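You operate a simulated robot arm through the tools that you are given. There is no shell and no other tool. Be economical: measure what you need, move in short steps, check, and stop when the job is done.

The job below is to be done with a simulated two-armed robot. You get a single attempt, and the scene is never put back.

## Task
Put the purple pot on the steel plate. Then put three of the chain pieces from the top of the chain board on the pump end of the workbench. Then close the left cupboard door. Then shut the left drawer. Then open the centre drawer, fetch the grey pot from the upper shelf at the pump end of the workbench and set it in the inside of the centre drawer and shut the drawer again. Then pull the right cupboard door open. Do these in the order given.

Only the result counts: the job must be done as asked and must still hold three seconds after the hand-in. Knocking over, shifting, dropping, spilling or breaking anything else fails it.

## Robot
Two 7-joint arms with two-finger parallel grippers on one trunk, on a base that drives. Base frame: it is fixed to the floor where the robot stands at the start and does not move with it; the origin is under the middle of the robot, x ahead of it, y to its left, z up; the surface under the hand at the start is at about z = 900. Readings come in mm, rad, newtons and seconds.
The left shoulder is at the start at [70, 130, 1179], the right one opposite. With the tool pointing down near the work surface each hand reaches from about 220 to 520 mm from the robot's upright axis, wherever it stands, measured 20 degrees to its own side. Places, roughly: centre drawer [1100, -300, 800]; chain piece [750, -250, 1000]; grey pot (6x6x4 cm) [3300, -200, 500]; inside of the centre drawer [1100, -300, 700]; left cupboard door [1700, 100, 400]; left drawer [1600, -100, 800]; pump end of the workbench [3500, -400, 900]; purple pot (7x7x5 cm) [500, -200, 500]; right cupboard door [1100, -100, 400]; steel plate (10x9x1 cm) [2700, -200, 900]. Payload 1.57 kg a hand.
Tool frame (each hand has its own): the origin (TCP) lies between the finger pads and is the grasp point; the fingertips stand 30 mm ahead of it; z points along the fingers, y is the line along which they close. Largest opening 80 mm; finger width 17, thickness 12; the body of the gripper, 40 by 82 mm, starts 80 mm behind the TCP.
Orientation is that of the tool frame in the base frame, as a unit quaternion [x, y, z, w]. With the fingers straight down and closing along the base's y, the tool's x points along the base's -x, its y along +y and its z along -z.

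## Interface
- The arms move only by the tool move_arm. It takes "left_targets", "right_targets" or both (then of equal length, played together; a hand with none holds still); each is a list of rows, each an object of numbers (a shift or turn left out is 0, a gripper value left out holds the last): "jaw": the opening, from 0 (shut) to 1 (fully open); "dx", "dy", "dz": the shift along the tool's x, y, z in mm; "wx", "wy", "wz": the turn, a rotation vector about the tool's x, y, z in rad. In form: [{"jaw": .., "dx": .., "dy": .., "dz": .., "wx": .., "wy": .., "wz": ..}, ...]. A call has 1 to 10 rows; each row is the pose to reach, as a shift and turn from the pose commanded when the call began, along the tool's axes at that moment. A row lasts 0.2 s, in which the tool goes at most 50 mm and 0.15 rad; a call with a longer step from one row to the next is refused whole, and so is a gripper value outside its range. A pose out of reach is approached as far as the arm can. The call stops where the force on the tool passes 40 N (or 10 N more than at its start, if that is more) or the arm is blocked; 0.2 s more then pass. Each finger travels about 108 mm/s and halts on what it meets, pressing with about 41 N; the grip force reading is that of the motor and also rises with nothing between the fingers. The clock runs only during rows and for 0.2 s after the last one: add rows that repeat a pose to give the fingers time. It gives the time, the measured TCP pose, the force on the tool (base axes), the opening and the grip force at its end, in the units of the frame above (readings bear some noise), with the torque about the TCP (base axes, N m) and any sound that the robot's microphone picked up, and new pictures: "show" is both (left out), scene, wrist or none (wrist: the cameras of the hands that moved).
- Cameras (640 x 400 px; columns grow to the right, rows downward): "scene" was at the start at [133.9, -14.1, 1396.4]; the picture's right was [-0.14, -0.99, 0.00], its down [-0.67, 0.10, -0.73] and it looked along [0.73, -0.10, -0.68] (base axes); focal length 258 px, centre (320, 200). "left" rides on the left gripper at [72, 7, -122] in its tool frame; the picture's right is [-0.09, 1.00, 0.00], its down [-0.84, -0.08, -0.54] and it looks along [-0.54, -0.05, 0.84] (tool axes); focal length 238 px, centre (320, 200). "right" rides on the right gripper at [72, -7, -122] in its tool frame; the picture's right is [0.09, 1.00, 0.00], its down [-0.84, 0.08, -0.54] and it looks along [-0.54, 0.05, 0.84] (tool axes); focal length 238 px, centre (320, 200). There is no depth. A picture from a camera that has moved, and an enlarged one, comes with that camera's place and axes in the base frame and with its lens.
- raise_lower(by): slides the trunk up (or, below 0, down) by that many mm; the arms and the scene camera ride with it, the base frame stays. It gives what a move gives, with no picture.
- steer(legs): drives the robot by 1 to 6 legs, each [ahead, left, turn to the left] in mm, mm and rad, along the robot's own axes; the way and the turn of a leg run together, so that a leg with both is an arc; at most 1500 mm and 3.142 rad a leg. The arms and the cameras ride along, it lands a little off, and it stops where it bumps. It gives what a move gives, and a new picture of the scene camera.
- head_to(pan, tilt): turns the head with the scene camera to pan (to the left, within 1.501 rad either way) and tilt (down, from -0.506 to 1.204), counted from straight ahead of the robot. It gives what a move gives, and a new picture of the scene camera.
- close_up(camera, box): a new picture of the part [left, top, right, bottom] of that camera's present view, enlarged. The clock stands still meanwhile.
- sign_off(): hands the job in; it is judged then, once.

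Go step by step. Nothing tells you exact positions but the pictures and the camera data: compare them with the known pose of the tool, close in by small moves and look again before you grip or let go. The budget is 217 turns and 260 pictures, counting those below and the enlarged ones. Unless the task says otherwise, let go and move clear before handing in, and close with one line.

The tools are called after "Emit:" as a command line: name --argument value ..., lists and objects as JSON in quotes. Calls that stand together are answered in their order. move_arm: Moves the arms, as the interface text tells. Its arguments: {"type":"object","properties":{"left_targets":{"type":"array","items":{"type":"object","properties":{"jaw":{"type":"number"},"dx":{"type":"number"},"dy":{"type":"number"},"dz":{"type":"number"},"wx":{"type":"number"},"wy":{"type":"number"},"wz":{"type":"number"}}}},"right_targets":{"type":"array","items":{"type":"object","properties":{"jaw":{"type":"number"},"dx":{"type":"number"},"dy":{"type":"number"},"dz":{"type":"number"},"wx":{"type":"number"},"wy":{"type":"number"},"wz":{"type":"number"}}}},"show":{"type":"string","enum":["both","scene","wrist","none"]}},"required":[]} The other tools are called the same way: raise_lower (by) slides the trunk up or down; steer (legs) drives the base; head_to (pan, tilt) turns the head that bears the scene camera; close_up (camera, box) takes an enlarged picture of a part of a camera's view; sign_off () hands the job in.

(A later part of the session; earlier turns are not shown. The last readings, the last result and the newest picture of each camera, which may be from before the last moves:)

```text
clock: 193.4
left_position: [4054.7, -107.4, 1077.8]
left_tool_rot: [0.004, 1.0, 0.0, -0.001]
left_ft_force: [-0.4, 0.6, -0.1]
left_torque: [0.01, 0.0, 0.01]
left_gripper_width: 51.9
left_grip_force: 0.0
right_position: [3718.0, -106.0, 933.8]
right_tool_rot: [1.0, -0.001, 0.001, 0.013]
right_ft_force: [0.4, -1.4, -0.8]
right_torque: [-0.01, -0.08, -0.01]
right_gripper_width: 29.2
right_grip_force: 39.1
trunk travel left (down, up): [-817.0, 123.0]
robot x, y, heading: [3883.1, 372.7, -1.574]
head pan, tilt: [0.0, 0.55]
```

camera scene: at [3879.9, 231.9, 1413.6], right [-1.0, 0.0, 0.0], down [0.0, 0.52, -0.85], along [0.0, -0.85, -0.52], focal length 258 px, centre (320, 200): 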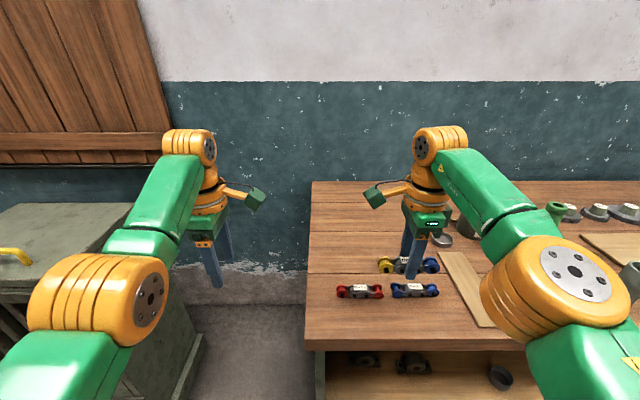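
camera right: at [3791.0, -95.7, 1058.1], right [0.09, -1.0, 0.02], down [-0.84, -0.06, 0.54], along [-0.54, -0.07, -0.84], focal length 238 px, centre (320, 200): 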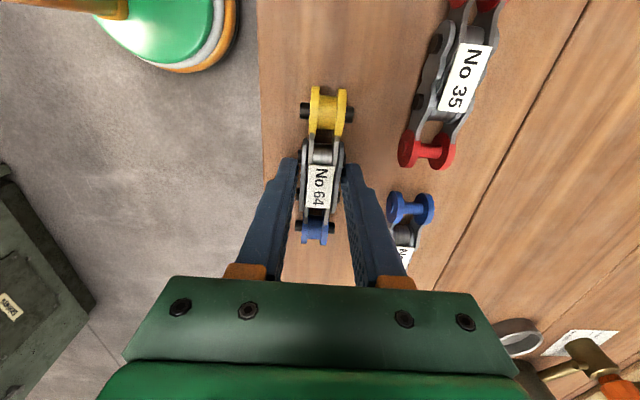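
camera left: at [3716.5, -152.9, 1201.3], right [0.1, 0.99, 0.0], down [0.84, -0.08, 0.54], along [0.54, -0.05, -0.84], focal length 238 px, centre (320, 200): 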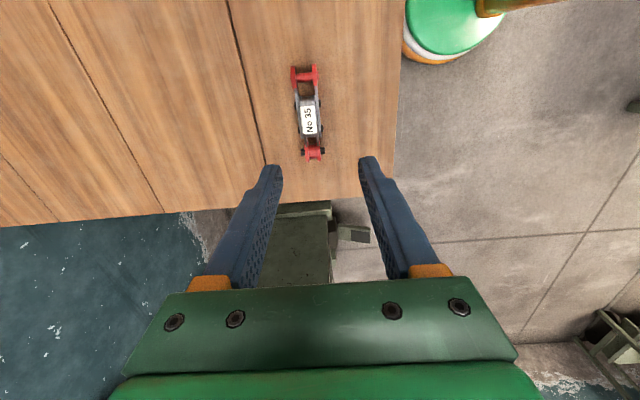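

Emit:
move_arm --right_targets '[{"dz": 1.5}, {"dz": 1.5}]' --show "none"

```text
clock: 194.0
left_position: [4054.4, -105.5, 1079.3]
left_tool_rot: [0.004, 1.0, 0.0, -0.001]
left_ft_force: [-0.2, 0.1, 1.0]
left_torque: [-0.02, 0.0, 0.02]
left_gripper_width: 51.9
left_grip_force: 0.1
right_position: [3719.1, -105.7, 934.1]
right_tool_rot: [1.0, -0.002, 0.001, 0.014]
right_ft_force: [-2.6, -5.4, 13.1]
right_torque: [0.09, -0.06, -0.04]
right_gripper_width: 29.4
right_grip_force: 39.2
trunk travel left (down, up): [-817.0, 123.0]
robot x, y, heading: [3880.5, 372.1, -1.573]
head pan, tilt: [0.0, 0.55]
```

Emit:
move_arm --right_targets '[{"dz": 0, "jaw": 0.45}, {"dz": 0, "jaw": 0.5}, {"dz": 0, "jaw": 0.5}, {"dz": -30}, {"dz": -75}, {"dz": -120}, {"dz": -150}]' --show "wrist"

Emit:
steer --legs '[[-400, 0, 0], [0, -1000, 0]]'

Emit:
head_to --pan -0.4 --tilt 0.5

```text
clock: 195.6
left_position: [4054.1, -105.5, 1078.5]
left_tool_rot: [0.004, 1.0, 0.0, 0.0]
left_ft_force: [-0.2, -0.6, -0.2]
left_torque: [0.03, 0.01, 0.02]
left_gripper_width: 51.9
left_grip_force: 0.0
right_position: [3719.8, -101.2, 1083.8]
right_tool_rot: [1.0, -0.001, 0.0, 0.012]
right_ft_force: [-0.1, 0.2, -0.4]
right_torque: [0.01, 0.0, -0.02]
right_gripper_width: 39.9
right_grip_force: 0.0
trunk travel left (down, up): [-817.0, 123.0]
robot x, y, heading: [3880.3, 373.0, -1.573]
head pan, tilt: [0.0, 0.55]
camera right: at [3790.3, -91.5, 1206.0], right [0.09, -1.0, 0.02], down [-0.84, -0.06, 0.54], along [-0.54, -0.07, -0.84], focal length 238 px, centre (320, 200)
```

right: 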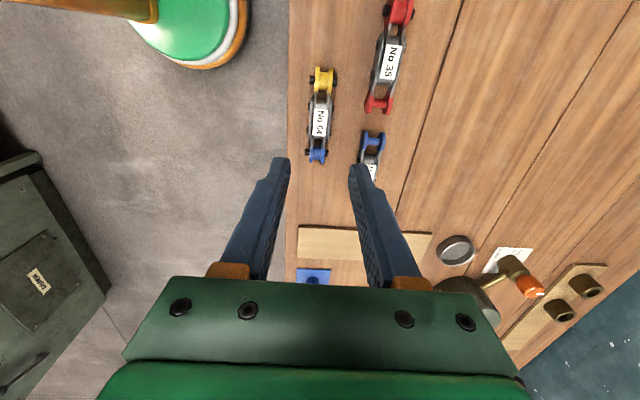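

```text
clock: 203.0
left_position: [3030.7, 291.6, 1078.4]
left_tool_rot: [0.002, 1.0, 0.0, -0.001]
left_ft_force: [-0.2, -0.1, -0.6]
left_torque: [0.06, 0.03, -0.03]
left_gripper_width: 52.0
left_grip_force: 0.0
right_position: [2697.8, 296.3, 1083.7]
right_tool_rot: [1.0, 0.001, 0.0, 0.012]
right_ft_force: [0.4, -0.2, 1.5]
right_torque: [-0.03, 0.01, -0.03]
right_gripper_width: 39.8
right_grip_force: 0.0
trunk travel left (down, up): [-817.0, 123.0]
robot x, y, heading: [2854.7, 769.1, -1.571]
head pan, tilt: [0.0, 0.55]
camera scene: at [2857.5, 627.4, 1413.3], right [-1.0, 0.0, 0.0], down [0.0, 0.52, -0.85], along [0.0, -0.85, -0.52], focal length 258 px, centre (320, 200)
```

scene: 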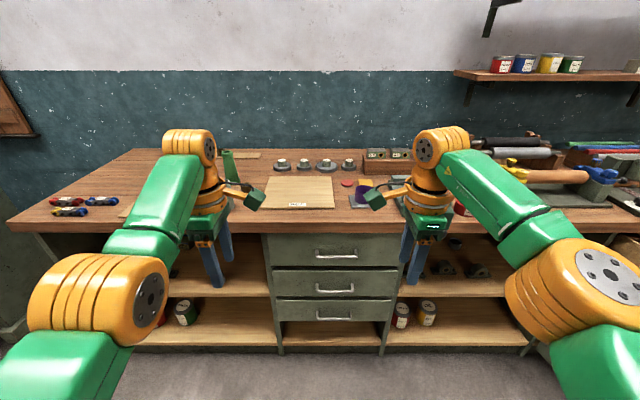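

```text
clock: 203.8
left_position: [3030.8, 291.9, 1079.1]
left_tool_rot: [0.002, 1.0, 0.0, 0.0]
left_ft_force: [-0.4, 0.2, 0.4]
left_torque: [0.01, 0.0, 0.02]
left_gripper_width: 52.2
left_grip_force: 0.1
right_position: [2695.3, 295.9, 1084.0]
right_tool_rot: [1.0, 0.002, 0.001, 0.012]
right_ft_force: [-0.2, 0.3, -0.1]
right_torque: [0.02, -0.01, 0.02]
right_gripper_width: 40.1
right_grip_force: 0.0
trunk travel left (down, up): [-817.0, 123.0]
robot x, y, heading: [2857.6, 763.6, -1.57]
head pan, tilt: [-0.4, 0.499]
camera scene: at [2821.2, 633.4, 1417.9], right [-0.92, 0.39, 0.0], down [0.19, 0.44, -0.88], along [-0.34, -0.81, -0.48], focal length 258 px, centre (320, 200)
```

scene: 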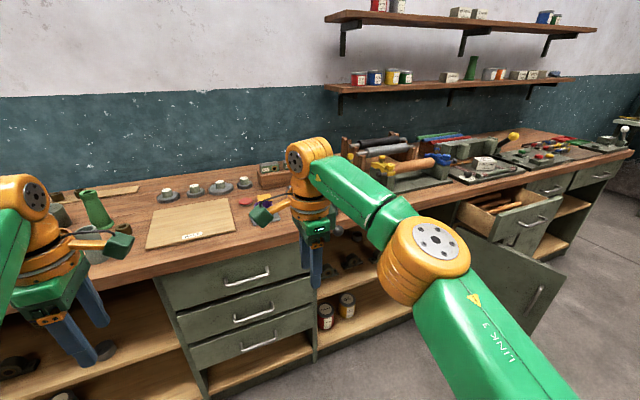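

All three chain pieces are placed. Next is the left cupboard door, hinged on its +x side and standing open, so I'll move closer to measure it.

Emit:
steer --legs '[[0, -650, 0]]'

Emit:
head_to --pan -0.55 --tilt 0.75

```text
clock: 207.5
left_position: [2369.7, 293.4, 1077.7]
left_tool_rot: [0.009, 1.0, 0.001, -0.001]
left_ft_force: [-0.1, -0.4, -0.2]
left_torque: [0.01, 0.03, 0.05]
left_gripper_width: 52.1
left_grip_force: 0.0
right_position: [2034.9, 301.3, 1083.9]
right_tool_rot: [1.0, -0.005, 0.0, 0.013]
right_ft_force: [0.7, 0.0, -0.5]
right_torque: [-0.01, 0.03, 0.03]
right_gripper_width: 39.9
right_grip_force: 0.1
trunk travel left (down, up): [-817.0, 123.0]
robot x, y, heading: [2198.2, 776.1, -1.585]
head pan, tilt: [-0.4, 0.499]
camera scene: at [2164.4, 638.1, 1418.0], right [-0.92, 0.4, 0.0], down [0.19, 0.44, -0.88], along [-0.35, -0.8, -0.48], focal length 258 px, centre (320, 200)
```

scene: 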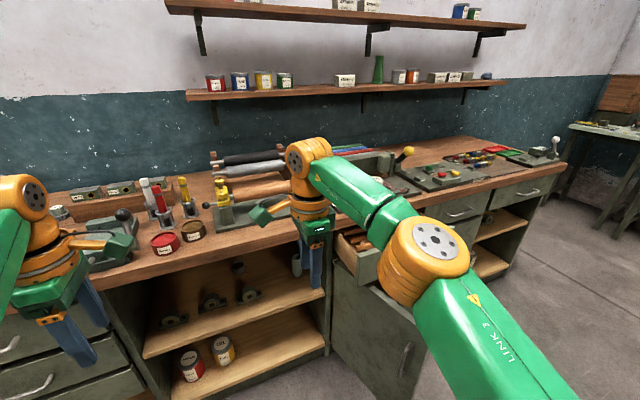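

```text
clock: 208.2
left_position: [2368.9, 294.0, 1078.9]
left_tool_rot: [0.008, 1.0, 0.0, -0.001]
left_ft_force: [0.0, -0.1, 0.0]
left_torque: [0.0, 0.01, 0.0]
left_gripper_width: 52.3
left_grip_force: 0.0
right_position: [2032.4, 301.6, 1083.3]
right_tool_rot: [1.0, -0.005, 0.001, 0.012]
right_ft_force: [-0.1, 0.2, 0.4]
right_torque: [-0.01, -0.03, -0.02]
right_gripper_width: 39.7
right_grip_force: 0.1
trunk travel left (down, up): [-817.0, 123.0]
robot x, y, heading: [2197.7, 776.7, -1.582]
head pan, tilt: [-0.55, 0.75]
camera scene: at [2155.2, 651.3, 1396.0], right [-0.85, 0.53, 0.0], down [0.36, 0.58, -0.73], along [-0.39, -0.62, -0.68], focal length 258 px, centre (320, 200)
```

scene: 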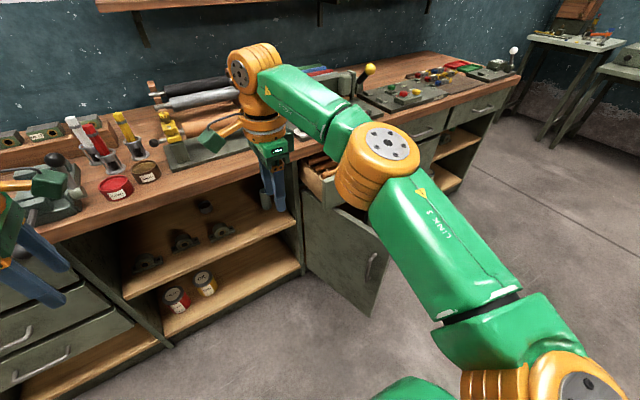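

The door hinges at about (1785, -65) with its outer edge at (1660, 313), z 107–700 and handle near z≈520. I'll need to push it from under the open drawer with a horizontal hand, so I first re-orient the hands.

Emit:
move_arm --right_targets '[{"wz": -0.15, "jaw": 0}, {"wz": -0.3}, {"wz": -0.45}, {"wz": -0.6}, {"wz": -0.75}, {"wz": -0.9}, {"wz": -1.05}, {"wz": -1.2}, {"wz": -1.35}, {"wz": -1.5}]' --left_targets '[{"wz": 0.15, "dy": 10}, {"wz": 0.3, "dy": 20}, {"wz": 0.45, "dy": 30}, {"wz": 0.6, "dy": 40}, {"wz": 0.75, "dy": 55}, {"wz": 0.9, "dy": 70}, {"wz": 1.05, "dy": 85}, {"wz": 1.2, "dy": 100}, {"wz": 1.35, "dy": 115}, {"wz": 1.5, "dy": 130}]' --show "none"

Emit:
move_arm --right_targets '[{"wy": -0.15}, {"wy": -0.3}, {"wy": -0.45}, {"wy": -0.6}, {"wy": -0.75}, {"wy": -0.9}, {"wy": -1.05}, {"wy": -1.2}, {"wy": -1.35}, {"wy": -1.5}]' --show "scene"

```text
clock: 210.4
left_position: [2373.9, 423.3, 1077.5]
left_tool_rot: [0.689, 0.725, 0.0, -0.001]
left_ft_force: [0.2, 0.1, 0.4]
left_torque: [0.0, 0.0, -0.03]
left_gripper_width: 52.0
left_grip_force: 0.0
left hand out of reach, approached as far as the arm can: row 1
right_position: [2033.1, 302.7, 1083.7]
right_tool_rot: [0.735, 0.678, -0.009, 0.01]
right_ft_force: [-0.3, -0.2, -0.5]
right_torque: [0.03, -0.01, 0.0]
right_gripper_width: 0.0
right_grip_force: 20.5
trunk travel left (down, up): [-817.0, 123.0]
robot x, y, heading: [2200.4, 771.9, -1.584]
head pan, tilt: [-0.55, 0.75]
```

```text
clock: 212.6
left_position: [2374.0, 422.2, 1079.0]
left_tool_rot: [0.688, 0.726, -0.001, 0.0]
left_ft_force: [0.3, 0.8, 0.8]
left_torque: [0.02, 0.02, -0.02]
left_gripper_width: 52.0
left_grip_force: 0.1
right_position: [2038.8, 302.2, 1084.4]
right_tool_rot: [0.604, 0.56, -0.413, 0.388]
right_ft_force: [0.2, 0.0, 0.2]
right_torque: [-0.02, 0.0, 0.0]
right_gripper_width: 0.0
right_grip_force: 21.2
right hand out of reach, approached as far as the arm can: row 8, 9, 10
trunk travel left (down, up): [-817.0, 123.0]
robot x, y, heading: [2198.6, 773.0, -1.582]
head pan, tilt: [-0.55, 0.75]
camera scene: at [2155.1, 651.4, 1396.0], right [-0.85, 0.53, 0.0], down [0.36, 0.58, -0.73], along [-0.39, -0.62, -0.68], focal length 258 px, centre (320, 200)
```

scene: 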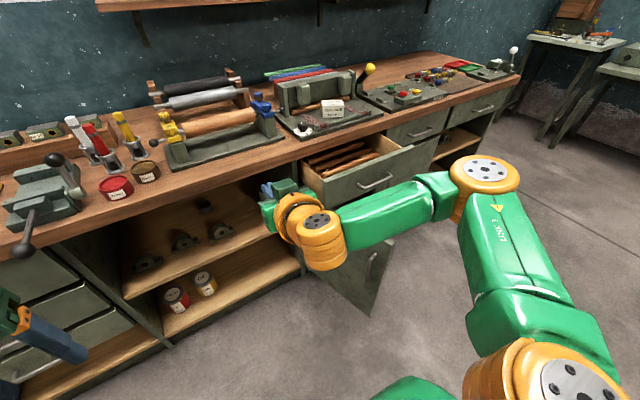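

The right hand is now tilted about 69° forward and the drawer sticks out to y≈90. I'll lower the trunk and drive next to the door.

Emit:
raise_lower --by -400

Emit:
raise_lower --by -260

Emit:
steer --legs '[[0, 0, 0.012], [0, -305, 0], [25, 0, 0]]'

Emit:
head_to --pan -0.5 --tilt 0.4

```text
clock: 216.5
left_position: [2372.2, 423.4, 678.5]
left_tool_rot: [0.688, 0.726, 0.0, 0.0]
left_ft_force: [-0.3, -0.1, -0.1]
left_torque: [0.01, -0.03, 0.01]
left_gripper_width: 52.0
left_grip_force: 0.0
right_position: [2038.4, 301.2, 683.8]
right_tool_rot: [0.604, 0.56, -0.413, 0.387]
right_ft_force: [0.7, 0.1, 0.2]
right_torque: [0.04, 0.0, -0.02]
right_gripper_width: 0.0
right_grip_force: 21.5
trunk travel left (down, up): [-417.0, 523.0]
robot x, y, heading: [2199.9, 776.0, -1.584]
head pan, tilt: [-0.55, 0.75]
```

```text
clock: 219.1
left_position: [2372.5, 422.5, 418.9]
left_tool_rot: [0.688, 0.726, -0.001, 0.0]
left_ft_force: [0.5, -0.2, 0.3]
left_torque: [-0.02, -0.02, -0.02]
left_gripper_width: 52.0
left_grip_force: 0.2
right_position: [2038.2, 302.5, 423.7]
right_tool_rot: [0.604, 0.56, -0.413, 0.388]
right_ft_force: [-0.1, 0.4, 0.1]
right_torque: [0.0, -0.03, -0.01]
right_gripper_width: 0.2
right_grip_force: 20.6
trunk travel left (down, up): [-157.0, 783.0]
robot x, y, heading: [2199.8, 775.3, -1.587]
head pan, tilt: [-0.55, 0.75]
```

```text
clock: 221.9
left_position: [2077.6, 400.8, 417.4]
left_tool_rot: [0.681, 0.732, -0.001, -0.001]
left_ft_force: [0.0, -0.6, 1.0]
left_torque: [-0.01, -0.02, 0.0]
left_gripper_width: 52.1
left_grip_force: 0.0
right_position: [1746.6, 272.5, 424.6]
right_tool_rot: [0.599, 0.566, -0.409, 0.391]
right_ft_force: [0.4, 0.3, -0.6]
right_torque: [-0.02, -0.01, 0.02]
right_gripper_width: 0.0
right_grip_force: 21.3
trunk travel left (down, up): [-157.0, 783.0]
robot x, y, heading: [1895.1, 746.4, -1.564]
head pan, tilt: [-0.55, 0.75]
camera scene: at [1855.8, 624.1, 736.0], right [-0.86, 0.52, 0.0], down [0.35, 0.58, -0.73], along [-0.38, -0.63, -0.68], focal length 258 px, centre (320, 200)
```

scene: 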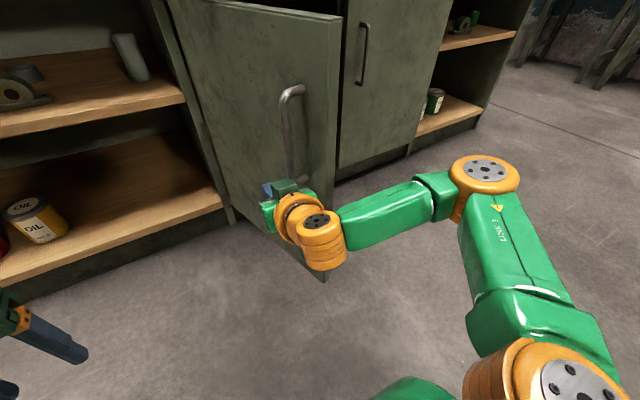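

```text
clock: 222.8
left_position: [2077.3, 400.7, 418.6]
left_tool_rot: [0.68, 0.733, -0.001, -0.001]
left_ft_force: [0.3, -0.6, 0.0]
left_torque: [0.01, -0.01, -0.01]
left_gripper_width: 51.9
left_grip_force: 0.1
right_position: [1745.2, 272.4, 424.7]
right_tool_rot: [0.6, 0.566, -0.41, 0.391]
right_ft_force: [0.2, 0.5, 0.3]
right_torque: [0.0, -0.01, 0.01]
right_gripper_width: 0.1
right_grip_force: 21.6
trunk travel left (down, up): [-157.0, 783.0]
robot x, y, heading: [1898.0, 745.6, -1.562]
head pan, tilt: [-0.499, 0.4]
camera scene: at [1854.8, 613.5, 767.0], right [-0.88, 0.47, 0.0], down [0.18, 0.34, -0.92], along [-0.44, -0.81, -0.39], focal length 258 px, centre (320, 200)
```

scene: 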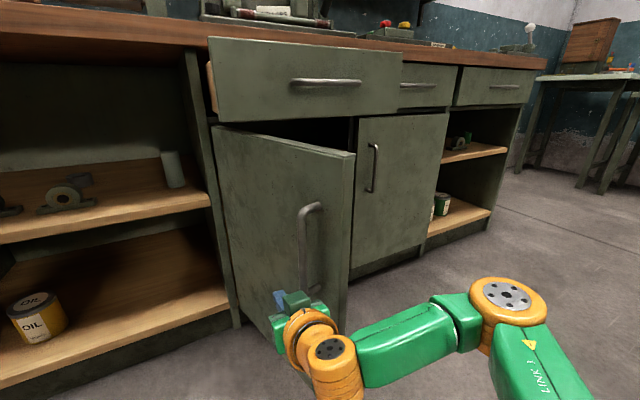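

The handle spans z≈433–596 near the outer edge, so I'll lower the hand to z≈375 to pass under it, then push along the arc.

Emit:
raise_lower --by -50

Emit:
move_arm --right_targets '[{"dx": -6, "dy": -10, "dz": 20}, {"dx": -11, "dy": -36, "dz": 29}, {"dx": -16, "dy": -63, "dz": 41}, {"dx": -21, "dy": -91, "dz": 53}, {"dx": -26, "dy": -111, "dz": 67}, {"dx": -31, "dy": -132, "dz": 80}, {"dx": -38, "dy": -149, "dz": 97}, {"dx": -45, "dy": -167, "dz": 115}]' --show "scene"

```text
clock: 223.7
left_position: [2079.0, 400.4, 368.3]
left_tool_rot: [0.681, 0.732, -0.001, -0.001]
left_ft_force: [0.5, 0.3, 0.9]
left_torque: [0.03, 0.01, 0.0]
left_gripper_width: 52.1
left_grip_force: 0.0
right_position: [1746.4, 272.0, 373.6]
right_tool_rot: [0.599, 0.566, -0.41, 0.392]
right_ft_force: [0.4, 0.2, -0.6]
right_torque: [-0.02, 0.0, 0.01]
right_gripper_width: 0.0
right_grip_force: 21.3
trunk travel left (down, up): [-107.0, 833.0]
robot x, y, heading: [1899.5, 750.3, -1.567]
head pan, tilt: [-0.499, 0.4]
```

```text
clock: 225.5
left_position: [2078.2, 399.7, 367.8]
left_tool_rot: [0.68, 0.733, -0.001, -0.001]
left_ft_force: [-0.9, 0.3, -0.4]
left_torque: [-0.03, 0.02, -0.03]
left_gripper_width: 52.0
left_grip_force: 0.0
right_position: [1570.9, 156.6, 374.0]
right_tool_rot: [0.6, 0.565, -0.411, 0.391]
right_ft_force: [-0.5, -0.5, 0.1]
right_torque: [0.01, -0.03, -0.02]
right_gripper_width: 0.1
right_grip_force: 20.6
trunk travel left (down, up): [-107.0, 833.0]
robot x, y, heading: [1900.9, 747.4, -1.565]
head pan, tilt: [-0.499, 0.4]
camera scene: at [1854.8, 613.4, 717.1], right [-0.88, 0.47, 0.0], down [0.18, 0.34, -0.92], along [-0.44, -0.81, -0.39], focal length 258 px, centre (320, 200)
```

scene: 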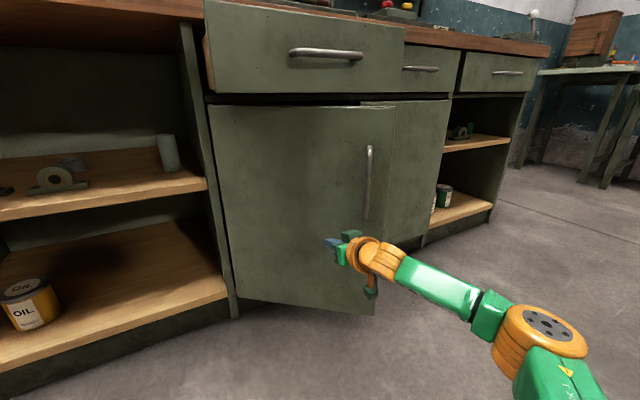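

The door swung ahead of the hand and is now nearly shut. I'll pull the hand back, shift the robot right, and finish the push from the front.

Emit:
move_arm --right_targets '[{"dx": 10, "dy": 10, "dz": -30}, {"dx": 20, "dy": 50, "dz": -55}, {"dx": 25, "dy": 98, "dz": -63}, {"dx": 25, "dy": 147, "dz": -63}]' --show "none"

Emit:
steer --legs '[[0, -240, 0]]'

Emit:
head_to --pan -0.2 --tilt 0.5

```text
clock: 226.5
left_position: [2077.1, 400.2, 367.3]
left_tool_rot: [0.68, 0.733, -0.001, -0.001]
left_ft_force: [0.8, -0.2, 0.2]
left_torque: [0.0, -0.03, 0.02]
left_gripper_width: 52.1
left_grip_force: 0.0
right_position: [1723.6, 217.3, 376.4]
right_tool_rot: [0.599, 0.565, -0.41, 0.392]
right_ft_force: [0.5, 0.1, -0.4]
right_torque: [-0.02, 0.01, 0.0]
right_gripper_width: 0.0
right_grip_force: 21.2
trunk travel left (down, up): [-107.0, 833.0]
robot x, y, heading: [1892.7, 748.3, -1.563]
head pan, tilt: [-0.499, 0.4]
```

```text
clock: 228.2
left_position: [1843.6, 398.6, 367.4]
left_tool_rot: [0.68, 0.733, -0.001, 0.0]
left_ft_force: [0.4, -0.2, 0.0]
left_torque: [-0.01, -0.02, -0.01]
left_gripper_width: 52.1
left_grip_force: 0.0
right_position: [1487.4, 214.7, 376.5]
right_tool_rot: [0.599, 0.566, -0.41, 0.392]
right_ft_force: [-0.9, -0.1, -0.3]
right_torque: [-0.01, -0.02, -0.01]
right_gripper_width: 0.0
right_grip_force: 21.5
trunk travel left (down, up): [-107.0, 833.0]
robot x, y, heading: [1666.1, 745.4, -1.559]
head pan, tilt: [-0.499, 0.4]
camera scene: at [1620.8, 611.7, 717.1], right [-0.88, 0.47, 0.0], down [0.18, 0.34, -0.92], along [-0.44, -0.81, -0.39], focal length 258 px, centre (320, 200)
```

scene: 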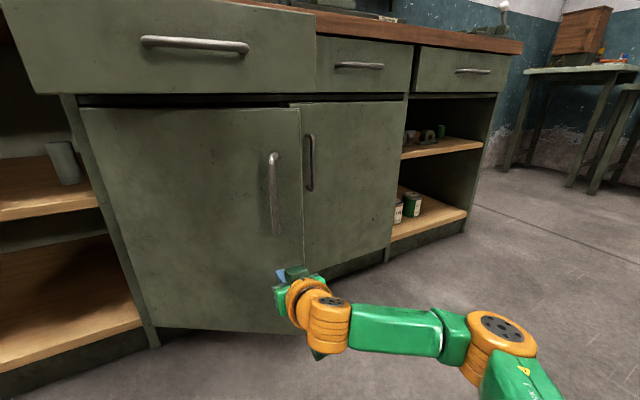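

```text
clock: 229.0
left_position: [1844.1, 398.5, 367.7]
left_tool_rot: [0.681, 0.733, -0.001, 0.0]
left_ft_force: [-0.2, -0.1, -0.4]
left_torque: [0.0, 0.02, 0.01]
left_gripper_width: 52.1
left_grip_force: 0.0
right_position: [1488.3, 215.7, 376.8]
right_tool_rot: [0.599, 0.566, -0.41, 0.392]
right_ft_force: [0.0, -0.3, -0.6]
right_torque: [-0.05, 0.0, 0.01]
right_gripper_width: 0.0
right_grip_force: 21.8
trunk travel left (down, up): [-107.0, 833.0]
robot x, y, heading: [1662.5, 744.1, -1.564]
head pan, tilt: [-0.201, 0.499]
camera scene: at [1647.0, 604.1, 708.0], right [-0.98, 0.19, 0.0], down [0.09, 0.47, -0.88], along [-0.17, -0.86, -0.48], focal length 258 px, centre (320, 200)
```

scene: 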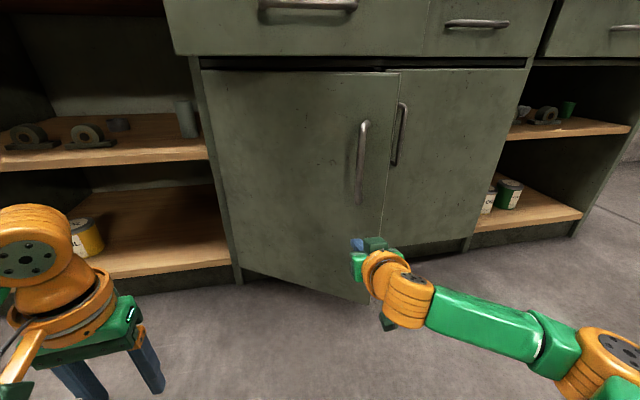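

The door is about 30° open. I'll drive 75 mm ahead and push the face with the fingertips.

Emit:
steer --legs '[[75, 0, 0]]'

Emit:
move_arm --right_targets '[{"dx": -11, "dz": 28}, {"dx": -22, "dz": 56}, {"dx": -33, "dz": 84}, {"dx": -43, "dz": 112}, {"dx": -54, "dz": 140}, {"dx": -54, "dz": 140}]' --show "scene"

```text
clock: 230.1
left_position: [1844.3, 325.0, 368.1]
left_tool_rot: [0.681, 0.733, -0.001, 0.0]
left_ft_force: [0.0, -0.9, -0.4]
left_torque: [-0.02, -0.01, 0.01]
left_gripper_width: 52.1
left_grip_force: 0.0
right_position: [1488.1, 141.5, 376.8]
right_tool_rot: [0.599, 0.566, -0.409, 0.391]
right_ft_force: [-0.5, 0.2, -0.1]
right_torque: [0.02, -0.01, 0.0]
right_gripper_width: 0.1
right_grip_force: 21.6
trunk travel left (down, up): [-107.0, 833.0]
robot x, y, heading: [1662.0, 670.3, -1.559]
head pan, tilt: [-0.201, 0.499]
camera scene: at [1647.5, 530.3, 707.9], right [-0.98, 0.19, 0.0], down [0.09, 0.47, -0.88], along [-0.17, -0.86, -0.48], focal length 258 px, centre (320, 200)
```

scene: 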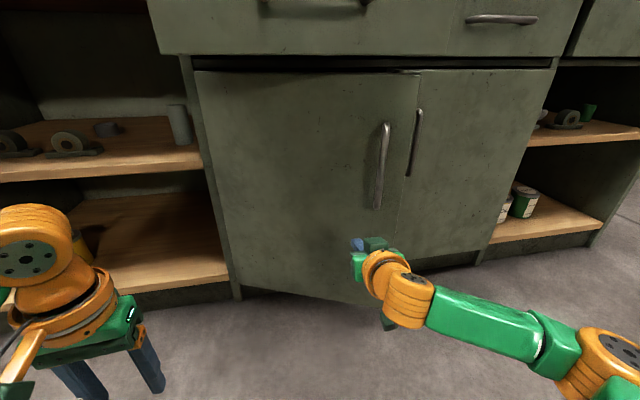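

```text
clock: 231.5
left_position: [1844.0, 325.5, 368.7]
left_tool_rot: [0.681, 0.733, -0.001, -0.001]
left_ft_force: [-1.1, 0.4, -0.4]
left_torque: [-0.02, -0.02, 0.01]
left_gripper_width: 51.9
left_grip_force: 0.0
right_position: [1482.6, -7.0, 377.4]
right_tool_rot: [0.599, 0.566, -0.41, 0.392]
right_ft_force: [0.1, -0.1, -0.2]
right_torque: [-0.03, 0.01, 0.01]
right_gripper_width: 0.1
right_grip_force: 21.8
trunk travel left (down, up): [-107.0, 833.0]
robot x, y, heading: [1662.8, 671.8, -1.559]
head pan, tilt: [-0.201, 0.499]
camera scene: at [1647.5, 530.2, 707.9], right [-0.98, 0.19, 0.0], down [0.09, 0.47, -0.88], along [-0.17, -0.86, -0.48], focal length 258 px, centre (320, 200)
```

scene: 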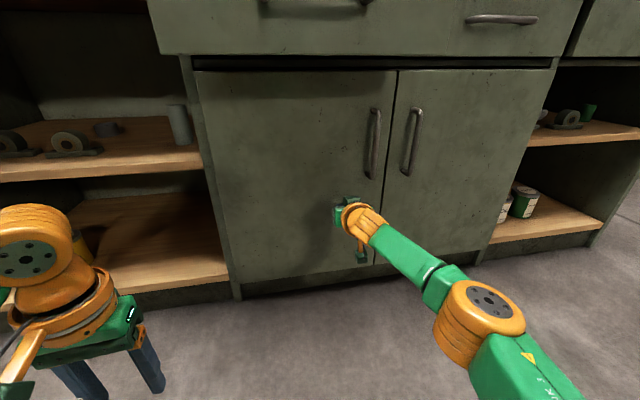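

The door looks nearly flush, so I'll keep pushing until I feel it stop.

Emit:
move_arm --right_targets '[{"dx": -4, "dz": 10}, {"dx": -8, "dz": 20}, {"dx": -11, "dz": 30}, {"dx": -15, "dz": 40}, {"dx": -18, "dz": 50}]' --show "scene"

Emit:
close_up --camera "scene" --box '[190, 50, 430, 200]'

```text
clock: 232.7
left_position: [1844.2, 324.6, 367.6]
left_tool_rot: [0.681, 0.733, -0.001, -0.001]
left_ft_force: [0.1, 0.1, -0.6]
left_torque: [-0.01, 0.0, 0.0]
left_gripper_width: 52.1
left_grip_force: 0.1
right_position: [1472.4, -17.6, 378.3]
right_tool_rot: [0.599, 0.566, -0.409, 0.392]
right_ft_force: [0.5, -0.8, -0.6]
right_torque: [0.0, -0.02, 0.02]
right_gripper_width: 0.2
right_grip_force: 21.1
right hand out of reach, approached as far as the arm can: row 1, 2, 3, 4, 5
trunk travel left (down, up): [-107.0, 833.0]
robot x, y, heading: [1660.5, 671.3, -1.559]
head pan, tilt: [-0.201, 0.499]
camera scene: at [1647.5, 530.2, 707.9], right [-0.98, 0.19, 0.0], down [0.09, 0.47, -0.88], along [-0.17, -0.86, -0.48], focal length 258 px, centre (320, 200)
```

scene: 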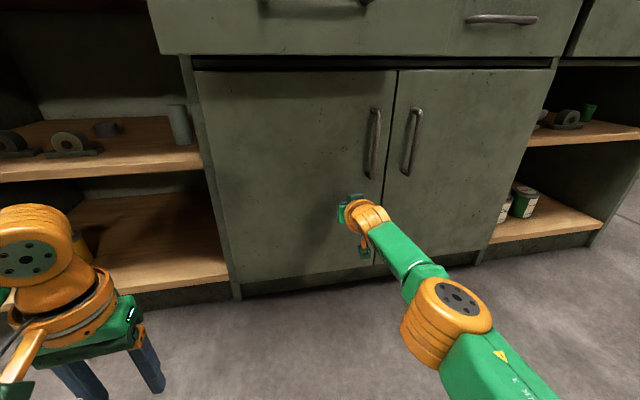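

```text
2.67 times, centred on (310, 125) of scene
camera zoom: at [1647.5, 530.2, 707.9], right [-0.98, 0.19, 0.0], down [0.09, 0.47, -0.88], along [-0.17, -0.86, -0.48], focal length 688 px, centre (347, 400)
```

zoom: 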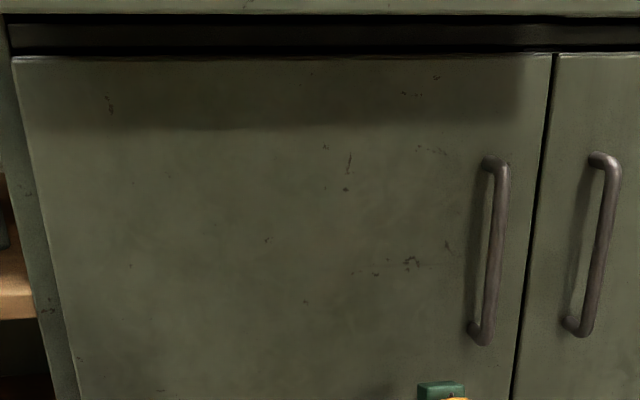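

The door looks flush with its neighbour. I'll verify with a slight push by driving 20 mm ahead.

Emit:
steer --legs '[[20, 0, 0]]'

```text
clock: 233.5
left_position: [1845.6, 304.6, 366.4]
left_tool_rot: [0.681, 0.732, 0.0, -0.001]
left_ft_force: [0.7, -0.2, 0.8]
left_torque: [0.01, 0.01, -0.02]
left_gripper_width: 52.1
left_grip_force: 0.1
right_position: [1472.5, -37.6, 379.5]
right_tool_rot: [0.599, 0.565, -0.41, 0.391]
right_ft_force: [-0.1, 0.3, -0.3]
right_torque: [-0.02, -0.01, -0.01]
right_gripper_width: 0.0
right_grip_force: 21.4
trunk travel left (down, up): [-107.0, 833.0]
robot x, y, heading: [1663.6, 653.2, -1.563]
head pan, tilt: [-0.201, 0.499]
camera scene: at [1647.7, 510.1, 707.9], right [-0.98, 0.19, 0.0], down [0.09, 0.47, -0.88], along [-0.17, -0.86, -0.48], focal length 258 px, centre (320, 200)
```

scene: 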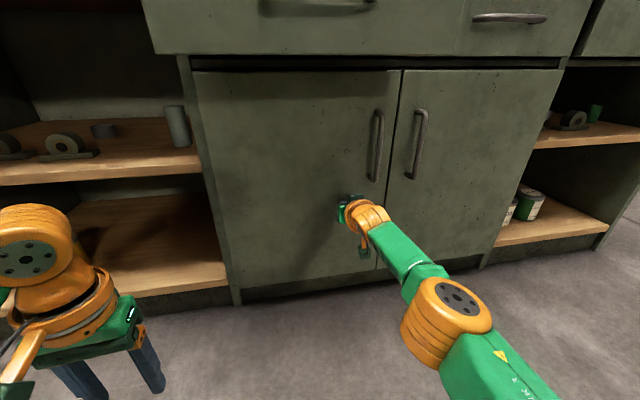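

Emit:
steer --legs '[[25, 0, 0]]'

```text
clock: 234.2
left_position: [1844.0, 301.4, 367.9]
left_tool_rot: [0.681, 0.732, -0.002, 0.001]
left_ft_force: [0.7, 0.4, 0.1]
left_torque: [-0.02, -0.01, 0.02]
left_gripper_width: 52.2
left_grip_force: 0.1
right_position: [1471.6, -39.3, 379.4]
right_tool_rot: [0.6, 0.565, -0.41, 0.39]
right_ft_force: [2.2, 13.8, 5.1]
right_torque: [-0.1, -0.01, 0.12]
right_gripper_width: 0.2
right_grip_force: 21.5
trunk travel left (down, up): [-107.0, 833.0]
robot x, y, heading: [1665.9, 650.5, -1.566]
head pan, tilt: [-0.201, 0.499]
stopped in leg 1: the force on the tool passed its limit at 92 N (the readings are from after the stop); the commanded pose is now the measured one
camera scene: at [1648.0, 509.0, 708.4], right [-0.98, 0.19, 0.0], down [0.09, 0.47, -0.88], along [-0.17, -0.86, -0.48], focal length 258 px, centre (320, 200)
```

scene: 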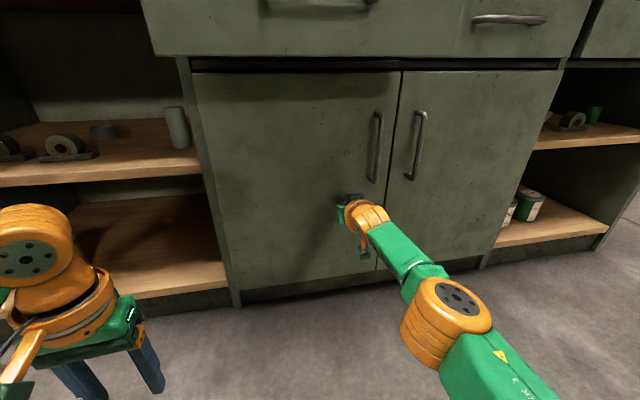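

The door is firmly closed. Next is the left drawer (front at y≈87, x 1375–1790, z 713–855). I'll back off, raise to z≈750, and line up with its centre below the handle.

Emit:
steer --legs '[[-230, 0, 0], [0, 103, 0]]'

Emit:
raise_lower --by 371

Emit:
move_arm --right_targets '[{"dx": 14, "dz": -37}, {"dx": 28, "dz": -74}, {"dx": 42, "dz": -110}, {"dx": 54, "dz": -140}]' --show "scene"

```text
clock: 236.7
left_position: [1946.2, 526.0, 367.8]
left_tool_rot: [0.684, 0.73, 0.0, 0.0]
left_ft_force: [-0.5, 0.0, 0.1]
left_torque: [0.03, -0.01, 0.01]
left_gripper_width: 51.9
left_grip_force: 0.0
right_position: [1570.8, 187.6, 376.7]
right_tool_rot: [0.603, 0.565, -0.409, 0.388]
right_ft_force: [-0.4, -0.1, 0.3]
right_torque: [0.04, 0.01, -0.01]
right_gripper_width: 0.0
right_grip_force: 21.5
trunk travel left (down, up): [-107.0, 833.0]
robot x, y, heading: [1765.0, 873.8, -1.569]
head pan, tilt: [-0.201, 0.499]
camera scene: at [1749.8, 733.8, 707.9], right [-0.98, 0.2, 0.0], down [0.1, 0.47, -0.88], along [-0.17, -0.86, -0.48], focal length 258 px, centre (320, 200)
```

scene: 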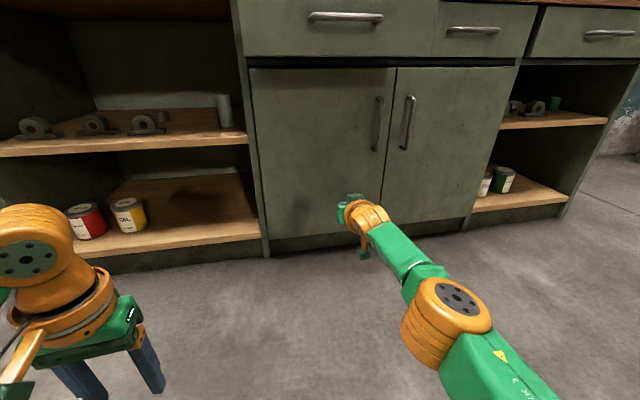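

```text
clock: 240.3
left_position: [1944.7, 527.7, 738.5]
left_tool_rot: [0.684, 0.73, 0.0, 0.0]
left_ft_force: [0.1, 0.0, 0.2]
left_torque: [0.0, 0.02, 0.01]
left_gripper_width: 52.1
left_grip_force: 0.1
right_position: [1569.5, 186.8, 747.3]
right_tool_rot: [0.602, 0.564, -0.41, 0.389]
right_ft_force: [-0.5, 0.0, 0.5]
right_torque: [0.01, 0.05, 0.0]
right_gripper_width: 0.0
right_grip_force: 21.7
trunk travel left (down, up): [-478.0, 462.0]
robot x, y, heading: [1767.1, 873.3, -1.574]
head pan, tilt: [-0.201, 0.499]
```

```text
clock: 241.3
left_position: [1945.7, 527.1, 739.3]
left_tool_rot: [0.683, 0.73, 0.001, 0.0]
left_ft_force: [-1.3, 0.9, 0.7]
left_torque: [-0.02, 0.03, 0.01]
left_gripper_width: 52.0
left_grip_force: 0.1
right_position: [1572.5, 189.5, 747.2]
right_tool_rot: [0.603, 0.564, -0.41, 0.388]
right_ft_force: [-0.7, -0.6, 0.5]
right_torque: [0.01, 0.0, 0.03]
right_gripper_width: 0.1
right_grip_force: 21.2
right hand out of reach, approached as far as the arm can: row 1, 2, 3, 4
trunk travel left (down, up): [-478.0, 462.0]
robot x, y, heading: [1767.4, 878.9, -1.569]
head pan, tilt: [-0.201, 0.499]
camera scene: at [1749.8, 733.7, 1078.9], right [-0.98, 0.2, 0.0], down [0.1, 0.47, -0.88], along [-0.17, -0.86, -0.48], focal length 258 px, centre (320, 200)
```

scene: 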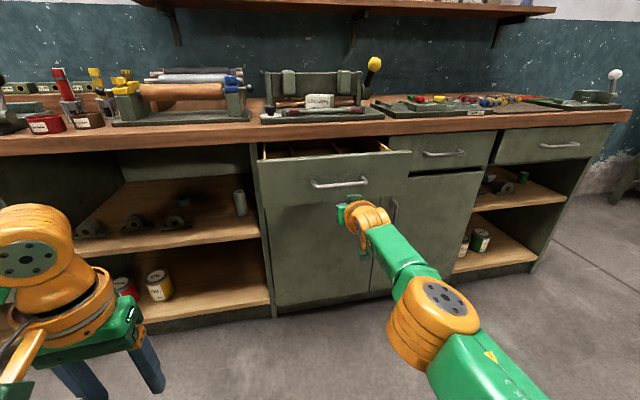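

The arm didn't retract as commanded. I'll try a small retract again to see what's happening.

Emit:
move_arm --right_targets '[{"dx": 14, "dz": -37}, {"dx": 28, "dz": -74}, {"dx": 42, "dz": -110}]' --show "none"

```text
clock: 242.1
left_position: [1945.8, 526.3, 738.0]
left_tool_rot: [0.683, 0.73, 0.0, 0.0]
left_ft_force: [0.1, 0.1, 0.6]
left_torque: [-0.01, -0.03, 0.0]
left_gripper_width: 51.9
left_grip_force: 0.1
right_position: [1572.0, 190.2, 747.0]
right_tool_rot: [0.603, 0.564, -0.41, 0.387]
right_ft_force: [-0.1, 0.3, 0.1]
right_torque: [-0.01, -0.01, 0.0]
right_gripper_width: 0.2
right_grip_force: 21.6
right hand out of reach, approached as far as the arm can: row 1, 2, 3
trunk travel left (down, up): [-478.0, 462.0]
robot x, y, heading: [1765.8, 873.2, -1.565]
head pan, tilt: [-0.201, 0.499]
```

The arm seems stuck at full stretch, so I'll nudge it out sideways with a less steep tilt.

Emit:
move_arm --right_targets '[{"dy": 30, "dz": 40, "wy": 0.14}, {"dy": 60, "dz": 80, "wy": 0.28}, {"dy": 60, "dz": 110, "wy": 0.42}]' --show "scene"

```text
clock: 242.9
left_position: [1945.0, 526.6, 738.3]
left_tool_rot: [0.683, 0.73, 0.0, 0.0]
left_ft_force: [0.3, -0.5, -0.1]
left_torque: [0.03, -0.02, 0.0]
left_gripper_width: 52.2
left_grip_force: 0.0
right_position: [1607.8, 232.2, 694.6]
right_tool_rot: [0.67, 0.627, -0.287, 0.273]
right_ft_force: [0.0, 0.4, -0.8]
right_torque: [-0.02, -0.04, -0.01]
right_gripper_width: 0.0
right_grip_force: 21.4
right hand out of reach, approached as far as the arm can: row 1, 2, 3
trunk travel left (down, up): [-478.0, 462.0]
robot x, y, heading: [1766.9, 877.9, -1.571]
head pan, tilt: [-0.201, 0.499]
camera scene: at [1748.9, 733.5, 1078.9], right [-0.98, 0.2, 0.0], down [0.1, 0.47, -0.88], along [-0.17, -0.86, -0.48], focal length 258 px, centre (320, 200)
```

scene: 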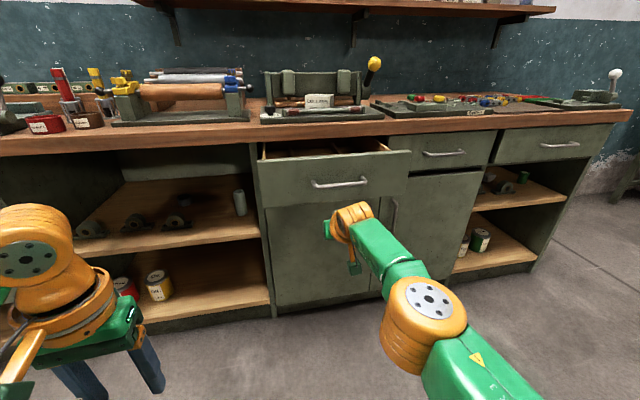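

Emit:
move_arm --right_targets '[{"dz": 0}, {"dz": 0}, {"dz": 0}]' --show "none"

```text
clock: 243.7
left_position: [1944.7, 526.6, 737.7]
left_tool_rot: [0.683, 0.73, 0.0, 0.0]
left_ft_force: [-0.5, 0.3, -0.4]
left_torque: [0.01, 0.01, -0.01]
left_gripper_width: 52.0
left_grip_force: 0.1
right_position: [1607.3, 231.1, 694.1]
right_tool_rot: [0.669, 0.628, -0.288, 0.274]
right_ft_force: [0.2, -0.5, 0.8]
right_torque: [0.01, 0.01, -0.01]
right_gripper_width: 0.0
right_grip_force: 20.8
trunk travel left (down, up): [-478.0, 462.0]
robot x, y, heading: [1765.8, 875.6, -1.572]
head pan, tilt: [-0.201, 0.499]
```

Emit:
move_arm --right_targets '[{"dx": 10, "dz": -31}, {"dx": 21, "dz": -62}, {"dx": 31, "dz": -94}, {"dx": 42, "dz": -125}]' --show "none"

```text
clock: 244.7
left_position: [1945.0, 526.5, 738.7]
left_tool_rot: [0.683, 0.73, 0.0, 0.0]
left_ft_force: [0.2, 0.4, 0.9]
left_torque: [0.01, 0.01, 0.0]
left_gripper_width: 51.8
left_grip_force: 0.0
right_position: [1618.5, 343.9, 756.0]
right_tool_rot: [0.676, 0.632, -0.276, 0.261]
right_ft_force: [-0.6, -0.5, 0.3]
right_torque: [0.02, 0.0, -0.02]
right_gripper_width: 0.2
right_grip_force: 21.4
right hand out of reach, approached as far as the arm can: row 1
trunk travel left (down, up): [-478.0, 462.0]
robot x, y, heading: [1764.2, 878.0, -1.576]
head pan, tilt: [-0.201, 0.499]
```

The hand is free now. I'll push the drawer front beside its handle, at x≈1700, by driving slowly ahead.

Emit:
steer --legs '[[0, 82, 0], [205, 0, 0]]'

```text
clock: 246.9
left_position: [2030.7, 326.7, 739.4]
left_tool_rot: [0.682, 0.731, -0.001, 0.0]
left_ft_force: [-0.6, -0.1, -0.2]
left_torque: [-0.01, 0.0, 0.02]
left_gripper_width: 52.1
left_grip_force: 0.1
right_position: [1705.5, 142.7, 755.3]
right_tool_rot: [0.674, 0.634, -0.275, 0.262]
right_ft_force: [-0.2, -0.5, -0.1]
right_torque: [-0.01, 0.0, 0.04]
right_gripper_width: 0.0
right_grip_force: 21.4
trunk travel left (down, up): [-478.0, 462.0]
robot x, y, heading: [1849.4, 675.1, -1.569]
head pan, tilt: [-0.201, 0.499]
camera scene: at [1833.7, 532.8, 1078.9], right [-0.98, 0.2, 0.0], down [0.09, 0.47, -0.88], along [-0.17, -0.86, -0.48], focal length 258 px, centre (320, 200)
```

scene: 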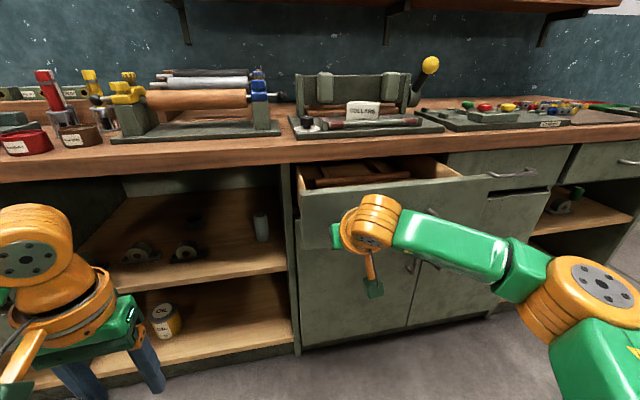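

Emit:
steer --legs '[[110, 0, 0]]'

```text
clock: 248.1
left_position: [2031.7, 220.6, 738.8]
left_tool_rot: [0.682, 0.731, 0.0, -0.001]
left_ft_force: [-0.3, 0.1, -1.3]
left_torque: [0.01, -0.02, 0.02]
left_gripper_width: 52.0
left_grip_force: 0.1
right_position: [1706.1, 36.0, 754.5]
right_tool_rot: [0.674, 0.634, -0.274, 0.262]
right_ft_force: [-0.1, -0.5, 0.4]
right_torque: [-0.01, 0.03, -0.01]
right_gripper_width: 0.0
right_grip_force: 21.1
trunk travel left (down, up): [-478.0, 462.0]
robot x, y, heading: [1847.3, 571.7, -1.567]
head pan, tilt: [-0.201, 0.499]
camera scene: at [1834.2, 426.9, 1078.9], right [-0.98, 0.2, 0.0], down [0.09, 0.47, -0.88], along [-0.17, -0.86, -0.48], focal length 258 px, centre (320, 200)
```

scene: 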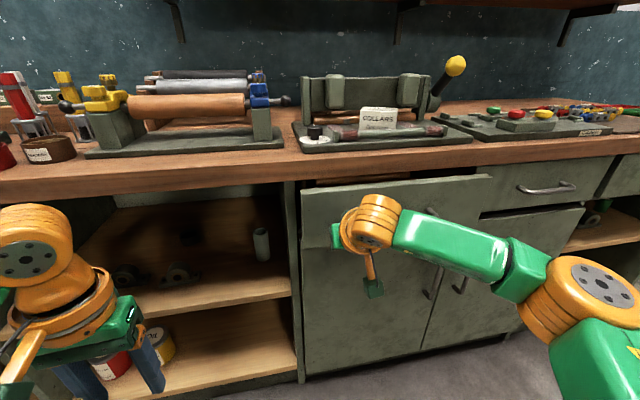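

Emit:
steer --legs '[[62, 0, 0]]'

Emit:
steer --legs '[[25, 0, 0]]'

```text
clock: 249.1
left_position: [2030.1, 159.6, 738.1]
left_tool_rot: [0.682, 0.731, 0.0, 0.0]
left_ft_force: [0.1, -0.3, -0.5]
left_torque: [-0.01, 0.02, -0.01]
left_gripper_width: 52.0
left_grip_force: 0.1
right_position: [1705.2, -27.3, 754.7]
right_tool_rot: [0.673, 0.634, -0.274, 0.263]
right_ft_force: [0.3, 1.2, 0.2]
right_torque: [0.0, 0.0, -0.02]
right_gripper_width: 0.3
right_grip_force: 21.4
trunk travel left (down, up): [-478.0, 462.0]
robot x, y, heading: [1851.1, 505.8, -1.57]
head pan, tilt: [-0.201, 0.499]
camera scene: at [1834.4, 364.5, 1078.9], right [-0.98, 0.2, 0.0], down [0.09, 0.47, -0.88], along [-0.17, -0.86, -0.48], focal length 258 px, centre (320, 200)
```

scene: 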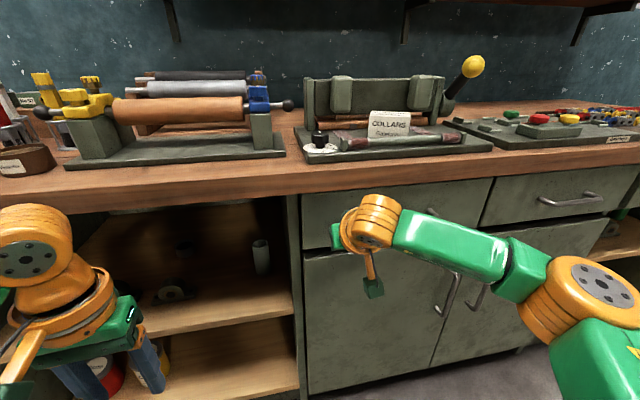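

```text
clock: 250.0
left_position: [2031.2, 137.5, 739.6]
left_tool_rot: [0.683, 0.731, -0.002, 0.001]
left_ft_force: [-0.8, 0.0, 0.1]
left_torque: [-0.03, 0.0, 0.02]
left_gripper_width: 52.0
left_grip_force: 0.0
right_position: [1705.1, -44.7, 755.2]
right_tool_rot: [0.674, 0.635, -0.274, 0.261]
right_ft_force: [1.0, 7.3, 3.2]
right_torque: [0.04, 0.02, 0.06]
right_gripper_width: 0.2
right_grip_force: 21.5
trunk travel left (down, up): [-478.0, 462.0]
robot x, y, heading: [1853.4, 483.9, -1.571]
head pan, tilt: [-0.201, 0.499]
stopped in leg 1: the force on the tool passed its limit at 64 N (the readings are from after the stop); the commanded pose is now the measured one
camera scene: at [1834.6, 345.3, 1079.3], right [-0.98, 0.2, 0.0], down [0.09, 0.47, -0.88], along [-0.17, -0.86, -0.48], focal length 258 px, centre (320, 200)
```

scene: 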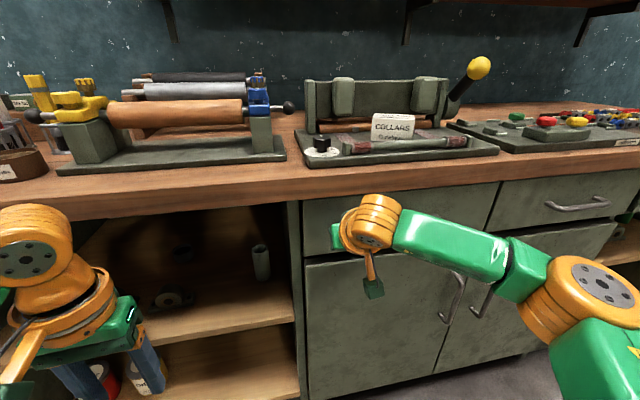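

The left drawer is shut. For the centre drawer I'll back off, shift right and look at its handle.

Emit:
steer --legs '[[-230, 0, 0], [0, -530, 0]]'

Emit:
close_up --camera "scene" --box '[260, 100, 500, 250]'

```text
clock: 254.3
left_position: [1512.6, 356.7, 738.9]
left_tool_rot: [0.681, 0.733, -0.001, 0.001]
left_ft_force: [-0.8, -0.2, -0.4]
left_torque: [-0.03, -0.02, 0.0]
left_gripper_width: 52.2
left_grip_force: 0.1
right_position: [1188.3, 172.8, 753.5]
right_tool_rot: [0.673, 0.637, -0.272, 0.261]
right_ft_force: [-0.5, -0.7, 0.3]
right_torque: [0.02, -0.04, -0.04]
right_gripper_width: 0.0
right_grip_force: 21.0
trunk travel left (down, up): [-478.0, 462.0]
robot x, y, heading: [1330.2, 703.0, -1.565]
head pan, tilt: [-0.201, 0.499]
camera scene: at [1314.7, 562.6, 1078.9], right [-0.98, 0.19, 0.0], down [0.09, 0.47, -0.88], along [-0.17, -0.86, -0.48], focal length 258 px, centre (320, 200)
```

scene: 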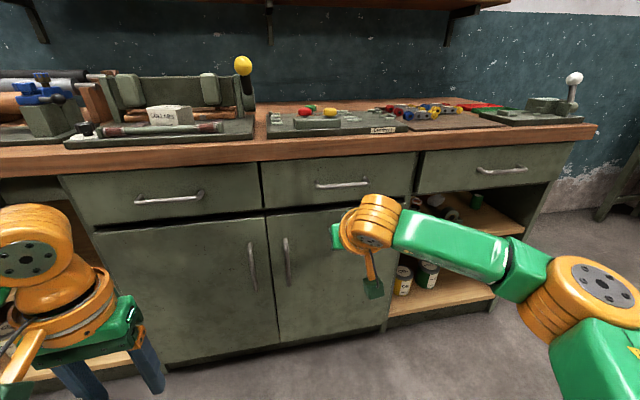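

```text
2.67 times, centred on (380, 175) of scene
camera zoom: at [1314.7, 562.6, 1078.9], right [-0.98, 0.19, 0.0], down [0.09, 0.47, -0.88], along [-0.17, -0.86, -0.48], focal length 688 px, centre (160, 267)
```

zoom: 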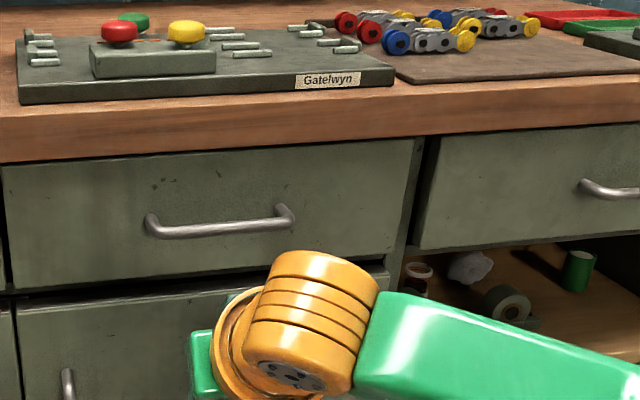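

The handle bar is at about (1138, -28, 787), x 1070–1205. I'll roll the right hand 90° so the fingers straddle the bar from above and below.

Emit:
move_arm --right_targets '[{"wz": 0.15, "jaw": 0.6}, {"wz": 0.3}, {"wz": 0.45}, {"wz": 0.6}, {"wz": 0.75}, {"wz": 0.9}, {"wz": 1.05}, {"wz": 1.2}, {"wz": 1.35}, {"wz": 1.5}]' --show "none"

```text
clock: 256.5
left_position: [1512.2, 356.4, 738.3]
left_tool_rot: [0.681, 0.732, 0.0, 0.0]
left_ft_force: [-0.6, -0.1, 0.0]
left_torque: [-0.01, 0.01, 0.02]
left_gripper_width: 52.0
left_grip_force: 0.1
right_position: [1186.3, 171.7, 754.1]
right_tool_rot: [0.926, 0.005, -0.02, 0.376]
right_ft_force: [-0.3, 1.0, 0.8]
right_torque: [-0.04, 0.01, 0.0]
right_gripper_width: 48.0
right_grip_force: 0.0
trunk travel left (down, up): [-478.0, 462.0]
robot x, y, heading: [1329.9, 706.2, -1.563]
head pan, tilt: [-0.201, 0.499]
```

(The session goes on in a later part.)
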